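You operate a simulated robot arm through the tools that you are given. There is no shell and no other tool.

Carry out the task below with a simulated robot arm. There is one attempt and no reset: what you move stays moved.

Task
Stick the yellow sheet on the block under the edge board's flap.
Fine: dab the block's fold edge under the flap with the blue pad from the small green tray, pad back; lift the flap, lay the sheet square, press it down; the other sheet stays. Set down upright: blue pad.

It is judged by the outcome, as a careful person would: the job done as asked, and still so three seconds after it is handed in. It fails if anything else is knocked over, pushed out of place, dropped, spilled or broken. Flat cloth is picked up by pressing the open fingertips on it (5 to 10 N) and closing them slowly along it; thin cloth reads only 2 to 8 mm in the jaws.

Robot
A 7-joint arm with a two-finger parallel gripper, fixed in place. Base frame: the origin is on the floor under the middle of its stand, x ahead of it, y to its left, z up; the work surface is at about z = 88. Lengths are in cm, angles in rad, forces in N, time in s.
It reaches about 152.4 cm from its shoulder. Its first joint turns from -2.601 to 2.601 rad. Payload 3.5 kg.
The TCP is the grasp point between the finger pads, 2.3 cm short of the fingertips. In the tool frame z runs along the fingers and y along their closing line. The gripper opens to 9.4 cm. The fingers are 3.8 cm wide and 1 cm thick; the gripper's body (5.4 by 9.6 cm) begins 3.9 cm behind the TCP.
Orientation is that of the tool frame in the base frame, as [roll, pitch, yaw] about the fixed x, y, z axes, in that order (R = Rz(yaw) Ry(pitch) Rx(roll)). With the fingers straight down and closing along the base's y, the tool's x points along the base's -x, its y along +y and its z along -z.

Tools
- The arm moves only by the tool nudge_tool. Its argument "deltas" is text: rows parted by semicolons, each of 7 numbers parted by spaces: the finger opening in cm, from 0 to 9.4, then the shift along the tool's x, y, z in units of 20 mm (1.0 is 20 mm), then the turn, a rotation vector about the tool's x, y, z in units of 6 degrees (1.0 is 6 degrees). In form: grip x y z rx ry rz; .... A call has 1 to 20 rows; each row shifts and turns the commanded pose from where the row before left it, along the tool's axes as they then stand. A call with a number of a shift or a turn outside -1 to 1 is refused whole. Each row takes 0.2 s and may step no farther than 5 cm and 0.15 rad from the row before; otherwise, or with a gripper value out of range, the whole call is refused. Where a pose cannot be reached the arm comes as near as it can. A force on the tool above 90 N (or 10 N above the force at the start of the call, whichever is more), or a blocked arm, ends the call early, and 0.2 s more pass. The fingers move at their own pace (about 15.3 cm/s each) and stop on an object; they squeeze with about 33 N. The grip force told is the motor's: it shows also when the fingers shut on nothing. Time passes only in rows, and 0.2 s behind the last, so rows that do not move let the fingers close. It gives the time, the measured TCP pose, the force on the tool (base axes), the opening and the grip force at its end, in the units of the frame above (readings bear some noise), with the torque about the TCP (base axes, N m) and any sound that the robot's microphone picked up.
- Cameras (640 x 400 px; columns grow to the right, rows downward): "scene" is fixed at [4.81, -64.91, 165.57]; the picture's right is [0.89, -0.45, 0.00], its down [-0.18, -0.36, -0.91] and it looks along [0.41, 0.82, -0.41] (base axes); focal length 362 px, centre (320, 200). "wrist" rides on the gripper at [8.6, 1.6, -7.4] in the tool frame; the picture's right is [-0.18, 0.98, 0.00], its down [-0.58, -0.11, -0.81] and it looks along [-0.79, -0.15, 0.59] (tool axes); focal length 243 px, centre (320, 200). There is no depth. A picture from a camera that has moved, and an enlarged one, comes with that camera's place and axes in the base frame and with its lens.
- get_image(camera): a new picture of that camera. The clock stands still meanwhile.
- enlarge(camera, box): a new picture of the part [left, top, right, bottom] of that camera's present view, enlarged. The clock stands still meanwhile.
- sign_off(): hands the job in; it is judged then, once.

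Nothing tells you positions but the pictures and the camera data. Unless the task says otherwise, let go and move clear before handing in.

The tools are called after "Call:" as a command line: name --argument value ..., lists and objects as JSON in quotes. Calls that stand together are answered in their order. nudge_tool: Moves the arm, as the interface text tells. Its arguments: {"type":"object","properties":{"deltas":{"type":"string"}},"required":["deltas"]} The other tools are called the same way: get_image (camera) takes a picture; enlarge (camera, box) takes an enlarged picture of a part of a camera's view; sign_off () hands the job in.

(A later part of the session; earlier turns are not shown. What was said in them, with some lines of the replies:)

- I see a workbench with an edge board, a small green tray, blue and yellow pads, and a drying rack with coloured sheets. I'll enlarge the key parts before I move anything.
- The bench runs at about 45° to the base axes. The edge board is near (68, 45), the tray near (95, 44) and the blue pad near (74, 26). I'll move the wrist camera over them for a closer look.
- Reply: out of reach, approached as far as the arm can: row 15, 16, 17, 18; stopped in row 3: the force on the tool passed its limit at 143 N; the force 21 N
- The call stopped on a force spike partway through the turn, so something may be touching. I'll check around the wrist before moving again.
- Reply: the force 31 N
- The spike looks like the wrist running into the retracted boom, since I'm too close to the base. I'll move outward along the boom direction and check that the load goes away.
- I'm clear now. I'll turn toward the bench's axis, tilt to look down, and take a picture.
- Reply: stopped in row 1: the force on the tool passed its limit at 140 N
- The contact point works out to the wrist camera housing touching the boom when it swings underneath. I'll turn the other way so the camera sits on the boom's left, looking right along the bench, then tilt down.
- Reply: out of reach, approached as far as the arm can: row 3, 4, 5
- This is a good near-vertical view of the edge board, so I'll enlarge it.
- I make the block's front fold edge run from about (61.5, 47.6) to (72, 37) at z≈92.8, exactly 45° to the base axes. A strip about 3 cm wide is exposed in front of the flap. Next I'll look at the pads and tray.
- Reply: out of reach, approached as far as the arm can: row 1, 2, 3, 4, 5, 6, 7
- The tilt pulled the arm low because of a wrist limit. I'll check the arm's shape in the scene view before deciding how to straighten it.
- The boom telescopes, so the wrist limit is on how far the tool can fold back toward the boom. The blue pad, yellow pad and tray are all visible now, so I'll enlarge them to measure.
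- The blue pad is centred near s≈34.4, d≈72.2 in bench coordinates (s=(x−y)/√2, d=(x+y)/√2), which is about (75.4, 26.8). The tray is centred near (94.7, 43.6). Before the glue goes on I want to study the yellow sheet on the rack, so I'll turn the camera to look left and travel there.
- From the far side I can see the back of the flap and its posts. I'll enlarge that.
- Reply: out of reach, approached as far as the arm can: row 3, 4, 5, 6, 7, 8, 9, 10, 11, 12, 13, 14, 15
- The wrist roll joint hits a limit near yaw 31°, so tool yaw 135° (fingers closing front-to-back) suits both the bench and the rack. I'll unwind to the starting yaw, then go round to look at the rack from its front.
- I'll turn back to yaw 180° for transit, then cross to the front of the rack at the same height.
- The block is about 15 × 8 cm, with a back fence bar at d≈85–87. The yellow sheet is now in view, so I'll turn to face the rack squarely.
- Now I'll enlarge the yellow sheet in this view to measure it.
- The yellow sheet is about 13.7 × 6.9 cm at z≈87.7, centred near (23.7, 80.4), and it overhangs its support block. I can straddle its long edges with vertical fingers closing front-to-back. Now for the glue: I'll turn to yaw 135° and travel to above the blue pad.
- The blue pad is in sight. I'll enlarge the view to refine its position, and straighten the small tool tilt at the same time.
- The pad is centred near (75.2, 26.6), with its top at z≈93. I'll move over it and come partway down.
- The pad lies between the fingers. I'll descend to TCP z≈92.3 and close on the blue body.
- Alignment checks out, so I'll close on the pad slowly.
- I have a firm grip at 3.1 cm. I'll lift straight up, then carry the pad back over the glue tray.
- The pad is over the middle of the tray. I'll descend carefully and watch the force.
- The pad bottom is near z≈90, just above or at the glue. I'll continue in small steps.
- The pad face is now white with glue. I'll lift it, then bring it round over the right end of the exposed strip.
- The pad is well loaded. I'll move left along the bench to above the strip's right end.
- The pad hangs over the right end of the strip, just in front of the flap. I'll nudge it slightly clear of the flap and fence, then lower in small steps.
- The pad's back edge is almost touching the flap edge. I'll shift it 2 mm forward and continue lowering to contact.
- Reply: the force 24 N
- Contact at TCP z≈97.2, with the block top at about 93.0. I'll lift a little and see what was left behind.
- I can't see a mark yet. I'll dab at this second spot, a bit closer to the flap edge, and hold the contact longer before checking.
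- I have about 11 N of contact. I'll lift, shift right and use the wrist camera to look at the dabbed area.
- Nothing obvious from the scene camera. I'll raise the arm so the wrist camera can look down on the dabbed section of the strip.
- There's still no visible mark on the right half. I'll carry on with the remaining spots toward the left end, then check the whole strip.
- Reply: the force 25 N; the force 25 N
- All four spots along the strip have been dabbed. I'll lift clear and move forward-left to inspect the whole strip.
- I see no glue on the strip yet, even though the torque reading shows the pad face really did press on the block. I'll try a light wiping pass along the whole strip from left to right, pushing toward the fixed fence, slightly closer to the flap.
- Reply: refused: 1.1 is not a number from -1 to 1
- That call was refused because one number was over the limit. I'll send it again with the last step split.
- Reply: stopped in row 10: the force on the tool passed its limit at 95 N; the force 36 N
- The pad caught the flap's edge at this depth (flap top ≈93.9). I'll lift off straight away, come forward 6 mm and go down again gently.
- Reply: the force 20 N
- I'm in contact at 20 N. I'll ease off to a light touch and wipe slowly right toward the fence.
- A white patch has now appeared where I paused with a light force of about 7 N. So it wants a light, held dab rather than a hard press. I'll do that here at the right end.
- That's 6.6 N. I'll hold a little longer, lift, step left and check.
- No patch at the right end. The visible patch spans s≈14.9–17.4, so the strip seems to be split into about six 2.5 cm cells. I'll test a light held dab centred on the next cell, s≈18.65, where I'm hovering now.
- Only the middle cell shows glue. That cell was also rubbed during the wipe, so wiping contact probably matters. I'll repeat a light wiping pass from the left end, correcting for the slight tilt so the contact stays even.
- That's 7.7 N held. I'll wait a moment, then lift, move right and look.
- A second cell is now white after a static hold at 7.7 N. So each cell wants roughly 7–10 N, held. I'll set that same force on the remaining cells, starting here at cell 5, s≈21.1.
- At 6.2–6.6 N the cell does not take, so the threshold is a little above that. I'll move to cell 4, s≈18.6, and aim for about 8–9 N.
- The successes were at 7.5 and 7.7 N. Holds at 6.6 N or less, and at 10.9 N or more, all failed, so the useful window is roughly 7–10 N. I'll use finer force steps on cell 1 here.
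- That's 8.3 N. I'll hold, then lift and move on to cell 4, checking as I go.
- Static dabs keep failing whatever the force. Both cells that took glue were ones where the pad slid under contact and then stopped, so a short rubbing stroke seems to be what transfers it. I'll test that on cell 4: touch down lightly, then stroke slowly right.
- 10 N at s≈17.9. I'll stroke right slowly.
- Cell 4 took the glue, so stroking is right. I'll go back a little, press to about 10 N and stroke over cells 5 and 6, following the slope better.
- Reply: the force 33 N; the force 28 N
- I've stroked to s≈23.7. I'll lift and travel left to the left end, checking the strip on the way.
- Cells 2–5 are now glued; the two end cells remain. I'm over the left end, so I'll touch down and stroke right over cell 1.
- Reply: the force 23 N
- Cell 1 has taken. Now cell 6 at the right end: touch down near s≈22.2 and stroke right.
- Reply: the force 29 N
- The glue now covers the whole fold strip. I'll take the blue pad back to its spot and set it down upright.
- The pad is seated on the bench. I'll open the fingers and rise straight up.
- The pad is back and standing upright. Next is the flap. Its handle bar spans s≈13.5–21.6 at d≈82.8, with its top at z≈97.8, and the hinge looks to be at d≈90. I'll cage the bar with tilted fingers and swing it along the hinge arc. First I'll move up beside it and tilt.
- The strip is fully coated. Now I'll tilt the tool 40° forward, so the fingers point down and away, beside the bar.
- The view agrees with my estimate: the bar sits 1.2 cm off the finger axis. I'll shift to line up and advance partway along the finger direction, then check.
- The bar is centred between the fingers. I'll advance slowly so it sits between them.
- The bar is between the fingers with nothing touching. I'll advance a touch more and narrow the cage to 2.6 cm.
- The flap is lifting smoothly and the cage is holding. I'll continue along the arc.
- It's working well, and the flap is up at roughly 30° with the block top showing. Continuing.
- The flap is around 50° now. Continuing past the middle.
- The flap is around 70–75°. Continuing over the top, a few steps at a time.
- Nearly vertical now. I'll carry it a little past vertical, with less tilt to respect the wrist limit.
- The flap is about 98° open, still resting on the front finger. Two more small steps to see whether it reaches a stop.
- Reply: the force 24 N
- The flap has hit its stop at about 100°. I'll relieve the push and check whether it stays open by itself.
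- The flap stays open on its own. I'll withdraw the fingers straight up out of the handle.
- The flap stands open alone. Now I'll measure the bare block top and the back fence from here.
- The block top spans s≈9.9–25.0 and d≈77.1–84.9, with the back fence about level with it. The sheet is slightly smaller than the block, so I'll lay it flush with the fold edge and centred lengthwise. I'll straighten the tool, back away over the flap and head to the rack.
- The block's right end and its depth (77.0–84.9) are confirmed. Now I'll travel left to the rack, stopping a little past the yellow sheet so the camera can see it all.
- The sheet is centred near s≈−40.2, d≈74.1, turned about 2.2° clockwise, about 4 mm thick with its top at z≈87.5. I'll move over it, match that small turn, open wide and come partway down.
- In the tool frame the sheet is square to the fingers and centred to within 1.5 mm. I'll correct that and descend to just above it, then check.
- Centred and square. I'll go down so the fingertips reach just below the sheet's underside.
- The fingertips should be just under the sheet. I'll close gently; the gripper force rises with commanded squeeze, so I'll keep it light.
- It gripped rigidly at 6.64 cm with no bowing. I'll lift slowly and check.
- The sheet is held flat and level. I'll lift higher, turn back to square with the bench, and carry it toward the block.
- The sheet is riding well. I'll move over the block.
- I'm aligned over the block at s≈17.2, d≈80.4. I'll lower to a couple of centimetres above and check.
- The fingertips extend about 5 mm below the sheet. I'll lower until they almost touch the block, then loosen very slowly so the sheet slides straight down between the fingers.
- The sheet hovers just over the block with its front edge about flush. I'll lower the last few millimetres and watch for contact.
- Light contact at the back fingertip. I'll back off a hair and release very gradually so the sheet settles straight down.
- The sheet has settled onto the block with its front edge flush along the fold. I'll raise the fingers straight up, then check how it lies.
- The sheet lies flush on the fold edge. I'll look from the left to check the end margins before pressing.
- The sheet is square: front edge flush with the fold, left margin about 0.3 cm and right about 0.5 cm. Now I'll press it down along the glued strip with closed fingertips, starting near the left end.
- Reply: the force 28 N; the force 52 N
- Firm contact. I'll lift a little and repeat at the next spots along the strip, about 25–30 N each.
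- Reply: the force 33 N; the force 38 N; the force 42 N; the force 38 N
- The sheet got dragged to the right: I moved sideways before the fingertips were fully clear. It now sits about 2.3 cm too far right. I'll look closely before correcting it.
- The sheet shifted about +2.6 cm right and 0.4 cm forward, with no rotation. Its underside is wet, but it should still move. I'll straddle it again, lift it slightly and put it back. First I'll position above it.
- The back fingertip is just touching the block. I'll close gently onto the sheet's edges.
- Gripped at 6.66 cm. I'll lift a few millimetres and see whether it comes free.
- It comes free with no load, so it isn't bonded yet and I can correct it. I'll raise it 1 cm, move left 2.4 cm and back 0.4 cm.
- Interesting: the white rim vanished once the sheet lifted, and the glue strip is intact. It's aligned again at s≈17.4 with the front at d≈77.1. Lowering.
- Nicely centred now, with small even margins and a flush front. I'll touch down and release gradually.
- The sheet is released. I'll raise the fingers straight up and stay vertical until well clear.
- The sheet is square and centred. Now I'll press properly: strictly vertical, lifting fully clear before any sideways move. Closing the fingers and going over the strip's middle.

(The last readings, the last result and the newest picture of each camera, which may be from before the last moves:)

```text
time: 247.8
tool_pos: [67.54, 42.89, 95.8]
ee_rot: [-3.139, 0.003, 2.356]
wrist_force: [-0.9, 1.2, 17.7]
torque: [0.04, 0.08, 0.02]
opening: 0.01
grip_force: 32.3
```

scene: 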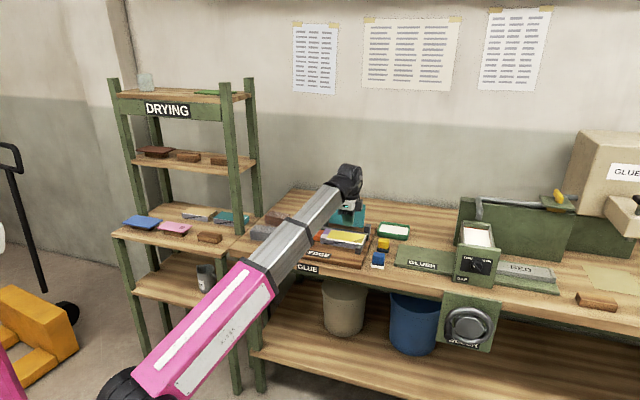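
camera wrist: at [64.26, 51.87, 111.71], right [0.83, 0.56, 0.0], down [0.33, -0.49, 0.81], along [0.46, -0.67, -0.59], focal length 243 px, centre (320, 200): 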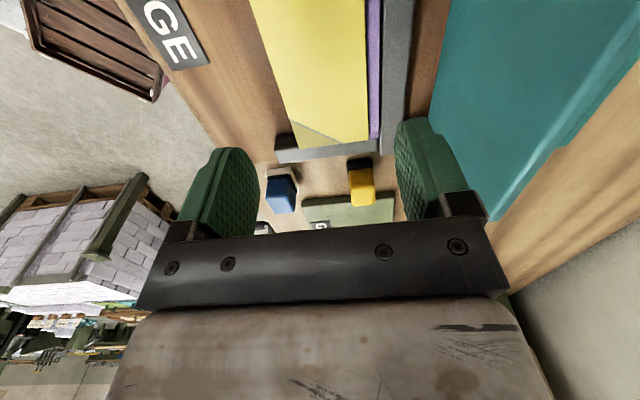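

Pressing at about 18 N. I'll hold about a second, then lift vertically.

Call:
nudge_tool --deltas "0 0 0 0.015 0 0 0; 0 0 0 0 0 0 0; 0 0 0 0 0 0 0; 0 0 0 0 0 0 0; 0 0 0 0 0 0 0; 0 0 0 0 0 0 0"

Call:
enlarge --camera "scene" --box '[318, 224, 368, 256]'

Call:
nudge_tool --deltas "0 0 0 -0.1 0 0 0; 0 0 0 -0.3 0 0 0; 0 0 0 -0.5 0 0 0; 0 0 0 -0.5 0 0 0; 0 0 0 0 0 0 0; 0 0 0 0 0 0 0"

Call:
enlarge --camera "scene" --box '[318, 224, 368, 256]'

```text
time: 249.2
tool_pos: [67.72, 42.93, 95.81]
ee_rot: [-3.14, 0.003, 2.357]
wrist_force: [2.3, -1.7, 30.4]
torque: [0.09, 0.0, -0.04]
opening: 0.0
grip_force: 32.9
```

```text
12.50 times, centred on (343, 240) of scene
camera zoom: at [4.81, -64.91, 165.57], right [0.89, -0.45, 0.0], down [-0.18, -0.36, -0.91], along [0.41, 0.82, -0.41], focal length 4531 px, centre (32, -300)
```

zoom: 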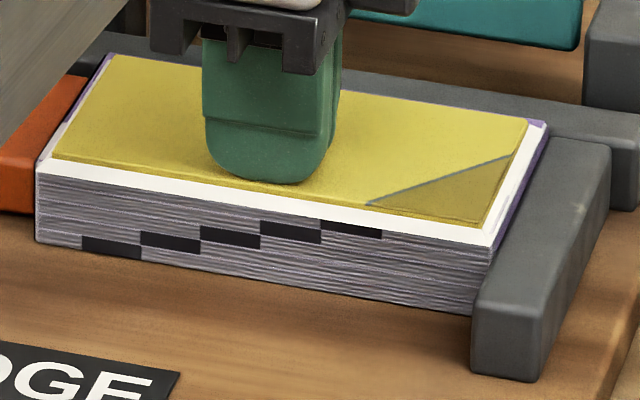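

```text
time: 250.6
tool_pos: [67.64, 42.87, 98.52]
ee_rot: [-3.14, 0.003, 2.356]
wrist_force: [-0.6, -0.4, -0.6]
torque: [0.01, 0.0, -0.02]
opening: 0.0
grip_force: 33.2
```

```text
12.50 times, centred on (343, 240) of scene
camera zoom: at [4.81, -64.91, 165.57], right [0.89, -0.45, 0.0], down [-0.18, -0.36, -0.91], along [0.41, 0.82, -0.41], focal length 4531 px, centre (32, -300)
```

zoom: 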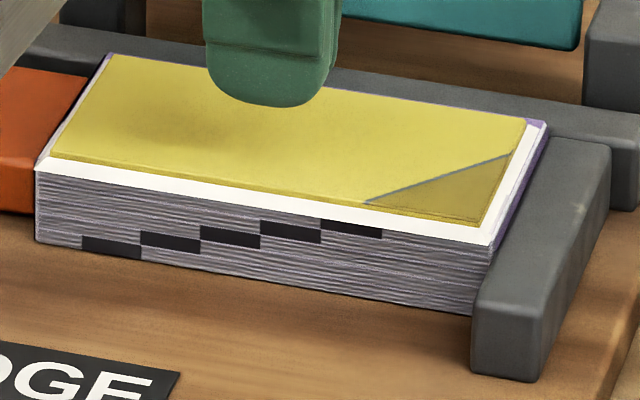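

Pressing made the glue show as a thin even bead around the sheet, and it stayed in place. I'll press the left and right thirds too, moving sideways only when fully clear.

Call:
nudge_tool --deltas "0 0.75 0 0 0 0 0; 0 0.75 0 0 0 0 0; 0 0.7 0 0 0 0 0; 0 0 0 0 0 0 0; 0 0 0 0 0 0 0; 0 0 0 0.7 0 0 0; 0 0 0 0.4 0 0 0; 0 0 0 0.1 0 0 0; 0 0 0 0 0 0 0"

Call:
nudge_tool --deltas "0 0 0 0.08 0 0 0; 0 0 0 0.04 0 0 0; 0 0 0 0 0 0 0"

```text
time: 252.6
tool_pos: [64.64, 46.04, 96.25]
ee_rot: [-3.14, 0.004, 2.357]
wrist_force: [-0.1, 0.5, 0.1]
torque: [0.0, -0.02, 0.03]
opening: 0.01
grip_force: 33.2
```

```text
time: 253.4
tool_pos: [64.55, 45.99, 95.97]
ee_rot: [-3.139, 0.003, 2.356]
wrist_force: [0.5, 0.1, 2.3]
torque: [0.02, 0.05, 0.0]
opening: 0.0
grip_force: 33.2
```

Call:
nudge_tool --deltas "0 0 0 0.04 0 0 0; 0 0 0 0.03 0 0 0; 0 0 0 0 0 0 0; 0 0 0 0 0 0 0; 0 0 0 0 0 0 0"

Call:
nudge_tool --deltas "0 0 0 -0.1 0 0 0; 0 0 0 -0.3 0 0 0; 0 0 0 -0.5 0 0 0; 0 0 0 -0.5 0 0 0; 0 0 0 0 0 0 0; 0 0 0 0 0 0 0"

Call:
enlarge --camera "scene" --box '[318, 224, 368, 256]'

```text
time: 254.6
tool_pos: [64.62, 45.98, 95.67]
ee_rot: [-3.141, 0.003, 2.357]
wrist_force: [2.8, 1.7, 32.5]
torque: [0.03, -0.06, 0.04]
opening: 0.01
grip_force: 32.9
```

```text
time: 256.0
tool_pos: [64.37, 46.01, 98.52]
ee_rot: [-3.138, 0.004, 2.357]
wrist_force: [-1.3, -0.5, 0.2]
torque: [-0.01, 0.03, -0.03]
opening: 0.01
grip_force: 33.0
```

```text
12.50 times, centred on (343, 240) of scene
camera zoom: at [4.81, -64.91, 165.57], right [0.89, -0.45, 0.0], down [-0.18, -0.36, -0.91], along [0.41, 0.82, -0.41], focal length 4531 px, centre (32, -300)
```

zoom: 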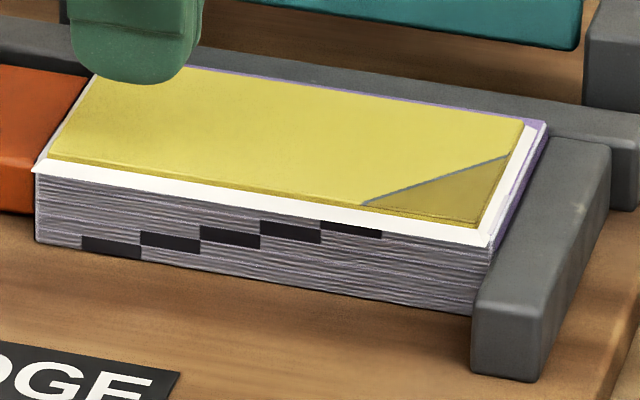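

Call:
nudge_tool --deltas "0 -0.9 0 0 0 0 0; 0 -0.9 0 0 0 0 0; 0 -0.9 0 0 0 0 0; 0 -0.9 0 0 0 0 0; 0 -0.8 0 0 0 0 0; 0 0 0 0 0 0 0; 0 0 0 0 0 0 0; 0 0 0 0.7 0 0 0; 0 0 0 0.4 0 0 0; 0 0 0 0.15 0 0 0; 0 0 0 0 0 0 0"

Call:
nudge_tool --deltas "0 0 0 0.08 0 0 0; 0 0 0 0.04 0 0 0; 0 0 0 0 0 0 0"

```text
time: 258.4
tool_pos: [70.71, 39.89, 95.96]
ee_rot: [-3.139, 0.004, 2.356]
wrist_force: [-0.8, 0.2, 1.0]
torque: [-0.01, 0.01, 0.0]
opening: 0.0
grip_force: 32.9
```

```text
time: 259.2
tool_pos: [70.73, 39.84, 95.77]
ee_rot: [-3.14, 0.005, 2.357]
wrist_force: [1.3, 1.7, 16.1]
torque: [0.08, 0.05, 0.01]
opening: 0.0
grip_force: 32.9
```

Call:
nudge_tool --deltas "0 0 0 0.02 0 0 0; 0 0 0 0 0 0 0; 0 0 0 0 0 0 0; 0 0 0 0 0 0 0; 0 0 0 0 0 0 0"

Call:
nudge_tool --deltas "0 0 0 -0.1 0 0 0; 0 0 0 -0.3 0 0 0; 0 0 0 -0.5 0 0 0; 0 0 0 -0.5 0 0 0; 0 0 0 0 0 0 0; 0 0 0 0 0 0 0"

Call:
enlarge --camera "scene" --box '[318, 224, 368, 256]'

```text
time: 260.4
tool_pos: [70.78, 39.69, 95.87]
ee_rot: [-3.141, 0.004, 2.356]
wrist_force: [0.6, 0.9, 29.6]
torque: [0.2, 0.11, 0.0]
opening: 0.01
grip_force: 32.8
```

```text
time: 261.8
tool_pos: [70.75, 39.87, 98.53]
ee_rot: [-3.138, 0.003, 2.355]
wrist_force: [0.1, 0.0, 0.0]
torque: [0.01, 0.01, 0.03]
opening: 0.03
grip_force: 32.8
```

```text
12.50 times, centred on (343, 240) of scene
camera zoom: at [4.81, -64.91, 165.57], right [0.89, -0.45, 0.0], down [-0.18, -0.36, -0.91], along [0.41, 0.82, -0.41], focal length 4531 px, centre (32, -300)
```

zoom: 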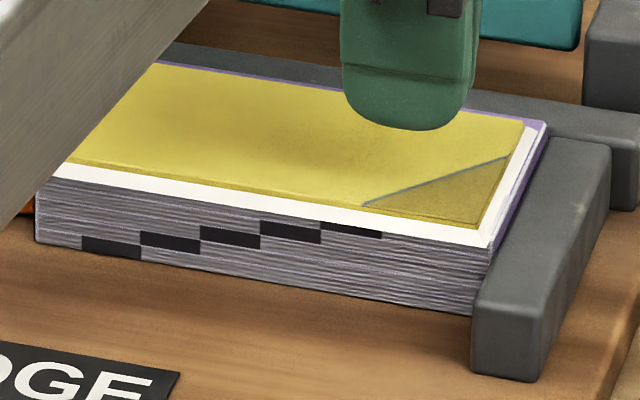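

The sheet is pressed along its whole glued edge. I'll back the arm clear and do a final check of the alignment and everything else.

Call:
nudge_tool --deltas "0 0 0 -1 0 0 0; 0 0 0 -1 0 0 0; 0 0 0 -1 0 0 0; 0 0 -0.8 -0.5 0 0 0; 0 0.9 -0.8 0 0 0 0; 0 0.9 -0.8 0 0 0 0; 0 0.9 -0.8 0 0 0 0; 0 0.9 0 0 0 0 0; 0 0.9 0 0 0 0 0; 0 0.9 0 0 0 0 0; 0 0.9 0 0 0 0 0; 0 0.9 0 0 0 0 0; 0 0.9 0 0 0 0 0; 0 0.9 0 0 0 0 0; 0 0 0 0 0 0 0"

Call:
get_image --camera "wrist"

Call:
enlarge --camera "wrist" --box '[340, 30, 520, 210]'

Call:
enlarge --camera "scene" --box '[290, 190, 440, 290]'

```text
time: 265.0
tool_pos: [53.6, 48.02, 105.45]
ee_rot: [-3.14, 0.002, 2.355]
wrist_force: [-0.4, 1.0, -0.1]
torque: [0.04, 0.02, 0.03]
opening: 0.0
grip_force: 32.9
```

```text
taken
camera wrist: at [48.53, 55.29, 112.96], right [0.83, 0.56, 0.0], down [0.33, -0.49, 0.81], along [0.46, -0.67, -0.59], focal length 243 px, centre (320, 200)
```

wrist: 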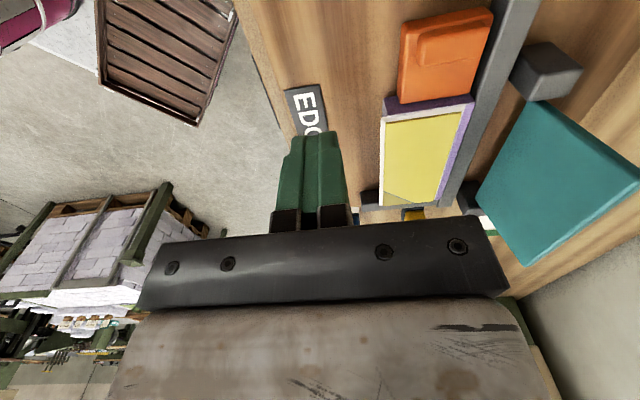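

```text
2.22 times, centred on (430, 120) of wrist
camera zoom: at [48.53, 55.29, 112.96], right [0.83, 0.56, 0.0], down [0.33, -0.49, 0.81], along [0.46, -0.67, -0.59], focal length 539 px, centre (76, 378)
```

zoom: 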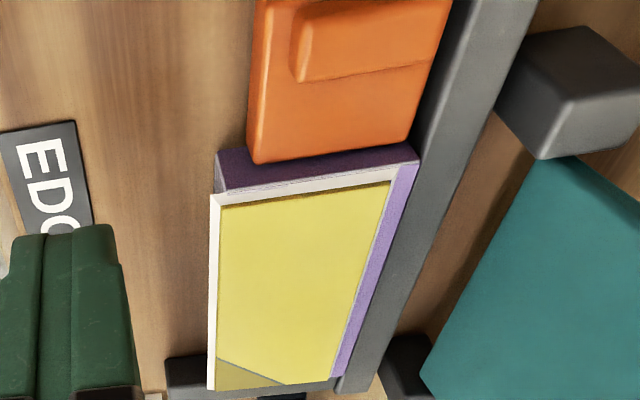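

```text
4.00 times, centred on (365, 240) of scene
camera zoom: at [4.81, -64.91, 165.57], right [0.89, -0.45, 0.0], down [-0.18, -0.36, -0.91], along [0.41, 0.82, -0.41], focal length 1450 px, centre (140, 40)
```

zoom: 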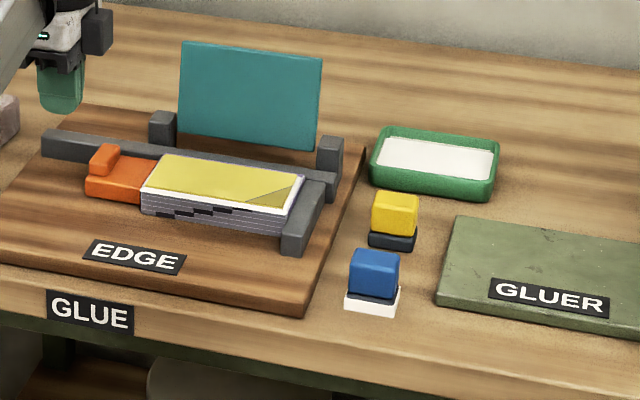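

Call:
enlarge --camera "scene" --box '[318, 232, 343, 248]'

Call:
enlarge --camera "scene" --box '[345, 230, 370, 246]'

Call:
enlarge --camera "wrist" --box '[370, 80, 490, 200]'

```text
16.00 times, centred on (330, 240) of scene
camera zoom: at [4.81, -64.91, 165.57], right [0.89, -0.45, 0.0], down [-0.18, -0.36, -0.91], along [0.41, 0.82, -0.41], focal length 5800 px, centre (152, -440)
```

zoom: 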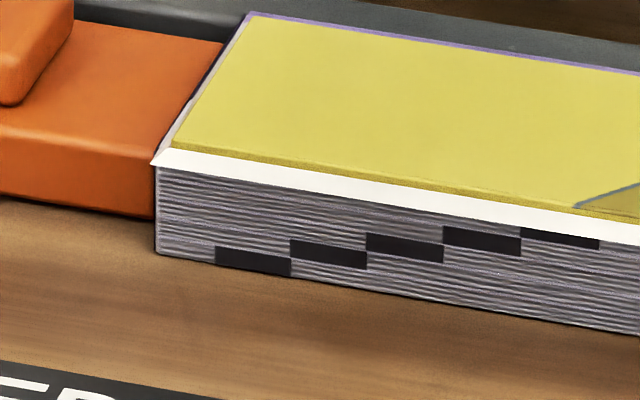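

```text
16.00 times, centred on (358, 238) of scene
camera zoom: at [4.81, -64.91, 165.57], right [0.89, -0.45, 0.0], down [-0.18, -0.36, -0.91], along [0.41, 0.82, -0.41], focal length 5800 px, centre (-280, -408)
```

zoom: 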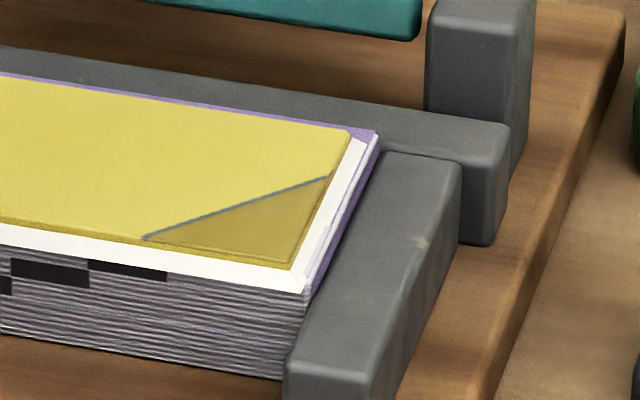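

```text
3.33 times, centred on (430, 140) of wrist
camera zoom: at [48.53, 55.29, 112.96], right [0.83, 0.56, 0.0], down [0.33, -0.49, 0.81], along [0.46, -0.67, -0.59], focal length 809 px, centre (-47, 400)
```

zoom: 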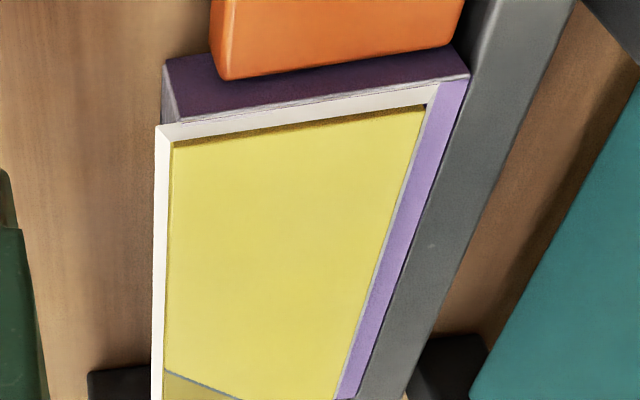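

The sheet is flush with the fold within about 1 mm and square. A last look at the rack and the whole scene before handing in.

Call:
nudge_tool --deltas "3 0.5 -0.3 -0.5 0 0 0; 3 0.5 -0.3 -0.3 0 0 0; 3 0 0 0 0 0 0; 3 0 0 0 0 0 0; 3 0 0 0 0 0 0"

Call:
get_image --camera "scene"

Call:
enlarge --camera "scene" --box '[100, 180, 260, 280]'

Call:
enlarge --camera "scene" --box '[300, 190, 460, 290]'

```text
time: 266.2
tool_pos: [51.2, 48.6, 107.15]
ee_rot: [-3.14, 0.004, 2.357]
wrist_force: [0.3, 0.8, 0.5]
torque: [0.01, 0.07, 0.0]
opening: 2.98
grip_force: 0.1
```

```text
taken
```

scene: 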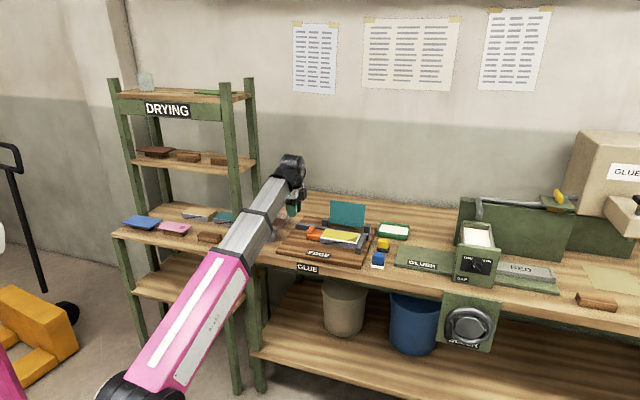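

```text
4.00 times, centred on (180, 230) of scene
camera zoom: at [4.81, -64.91, 165.57], right [0.89, -0.45, 0.0], down [-0.18, -0.36, -0.91], along [0.41, 0.82, -0.41], focal length 1450 px, centre (880, 80)
```

zoom: 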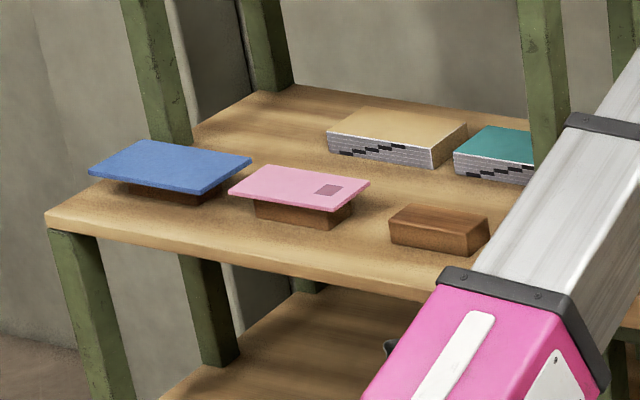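

```text
4.00 times, centred on (380, 240) of scene
camera zoom: at [4.81, -64.91, 165.57], right [0.89, -0.45, 0.0], down [-0.18, -0.36, -0.91], along [0.41, 0.82, -0.41], focal length 1450 px, centre (80, 40)
```

zoom: 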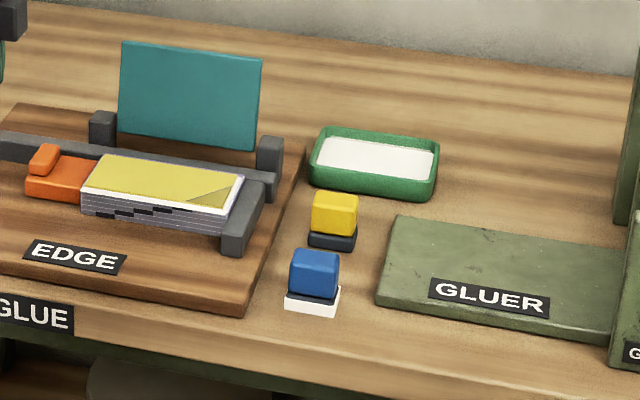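

The yellow sheet is on the block, glued along the fold, square and pressed. The blue pad is upright at its spot, the flap stands open, and the pink and blue sheets, the tray and the rest haven't moved. The arm is clear, so I'm handing in.

Call:
sign_off

```text
The job is handed in.
```

The yellow sheet is glued onto the block, square to it, with its front edge flush with the fold edge to about 1 mm. I've handed the job in; no verdict has come back yet.

- **Glue:** I loaded the blue pad from the small green tray. Plain dabs left no glue on the strip, so I used short wiping strokes until the whole fold-edge strip was white. At one point the loaded pad came down on the flap's front edge (about 95 N). I saw no glue on the flap afterwards.
- **Pad:** The blue pad is back on its spot, standing upright. Its felt is still white with glue.
- **Flap:** I lifted it to its stop, where it stays open on its own. I left it open, since you didn't ask for it to be closed.
- **Sheet:** It slid about 2.6 cm to the right during the first pressing, because I moved sideways before the fingers were clear. I picked it up, put it back, and pressed it down again at three places along the fold edge. At the last look the end gaps were about 0.3–0.6 cm. A thin white bead of glue now shows around its edges.
- **Everything else:** The pink and blue sheets, the yellow pad, the tray and the boards look unmoved in the final pictures.
- **Arm bumps:** While I was moving the arm to look around, the wrist camera housing bumped the arm's own boom twice. Nothing else was touched.
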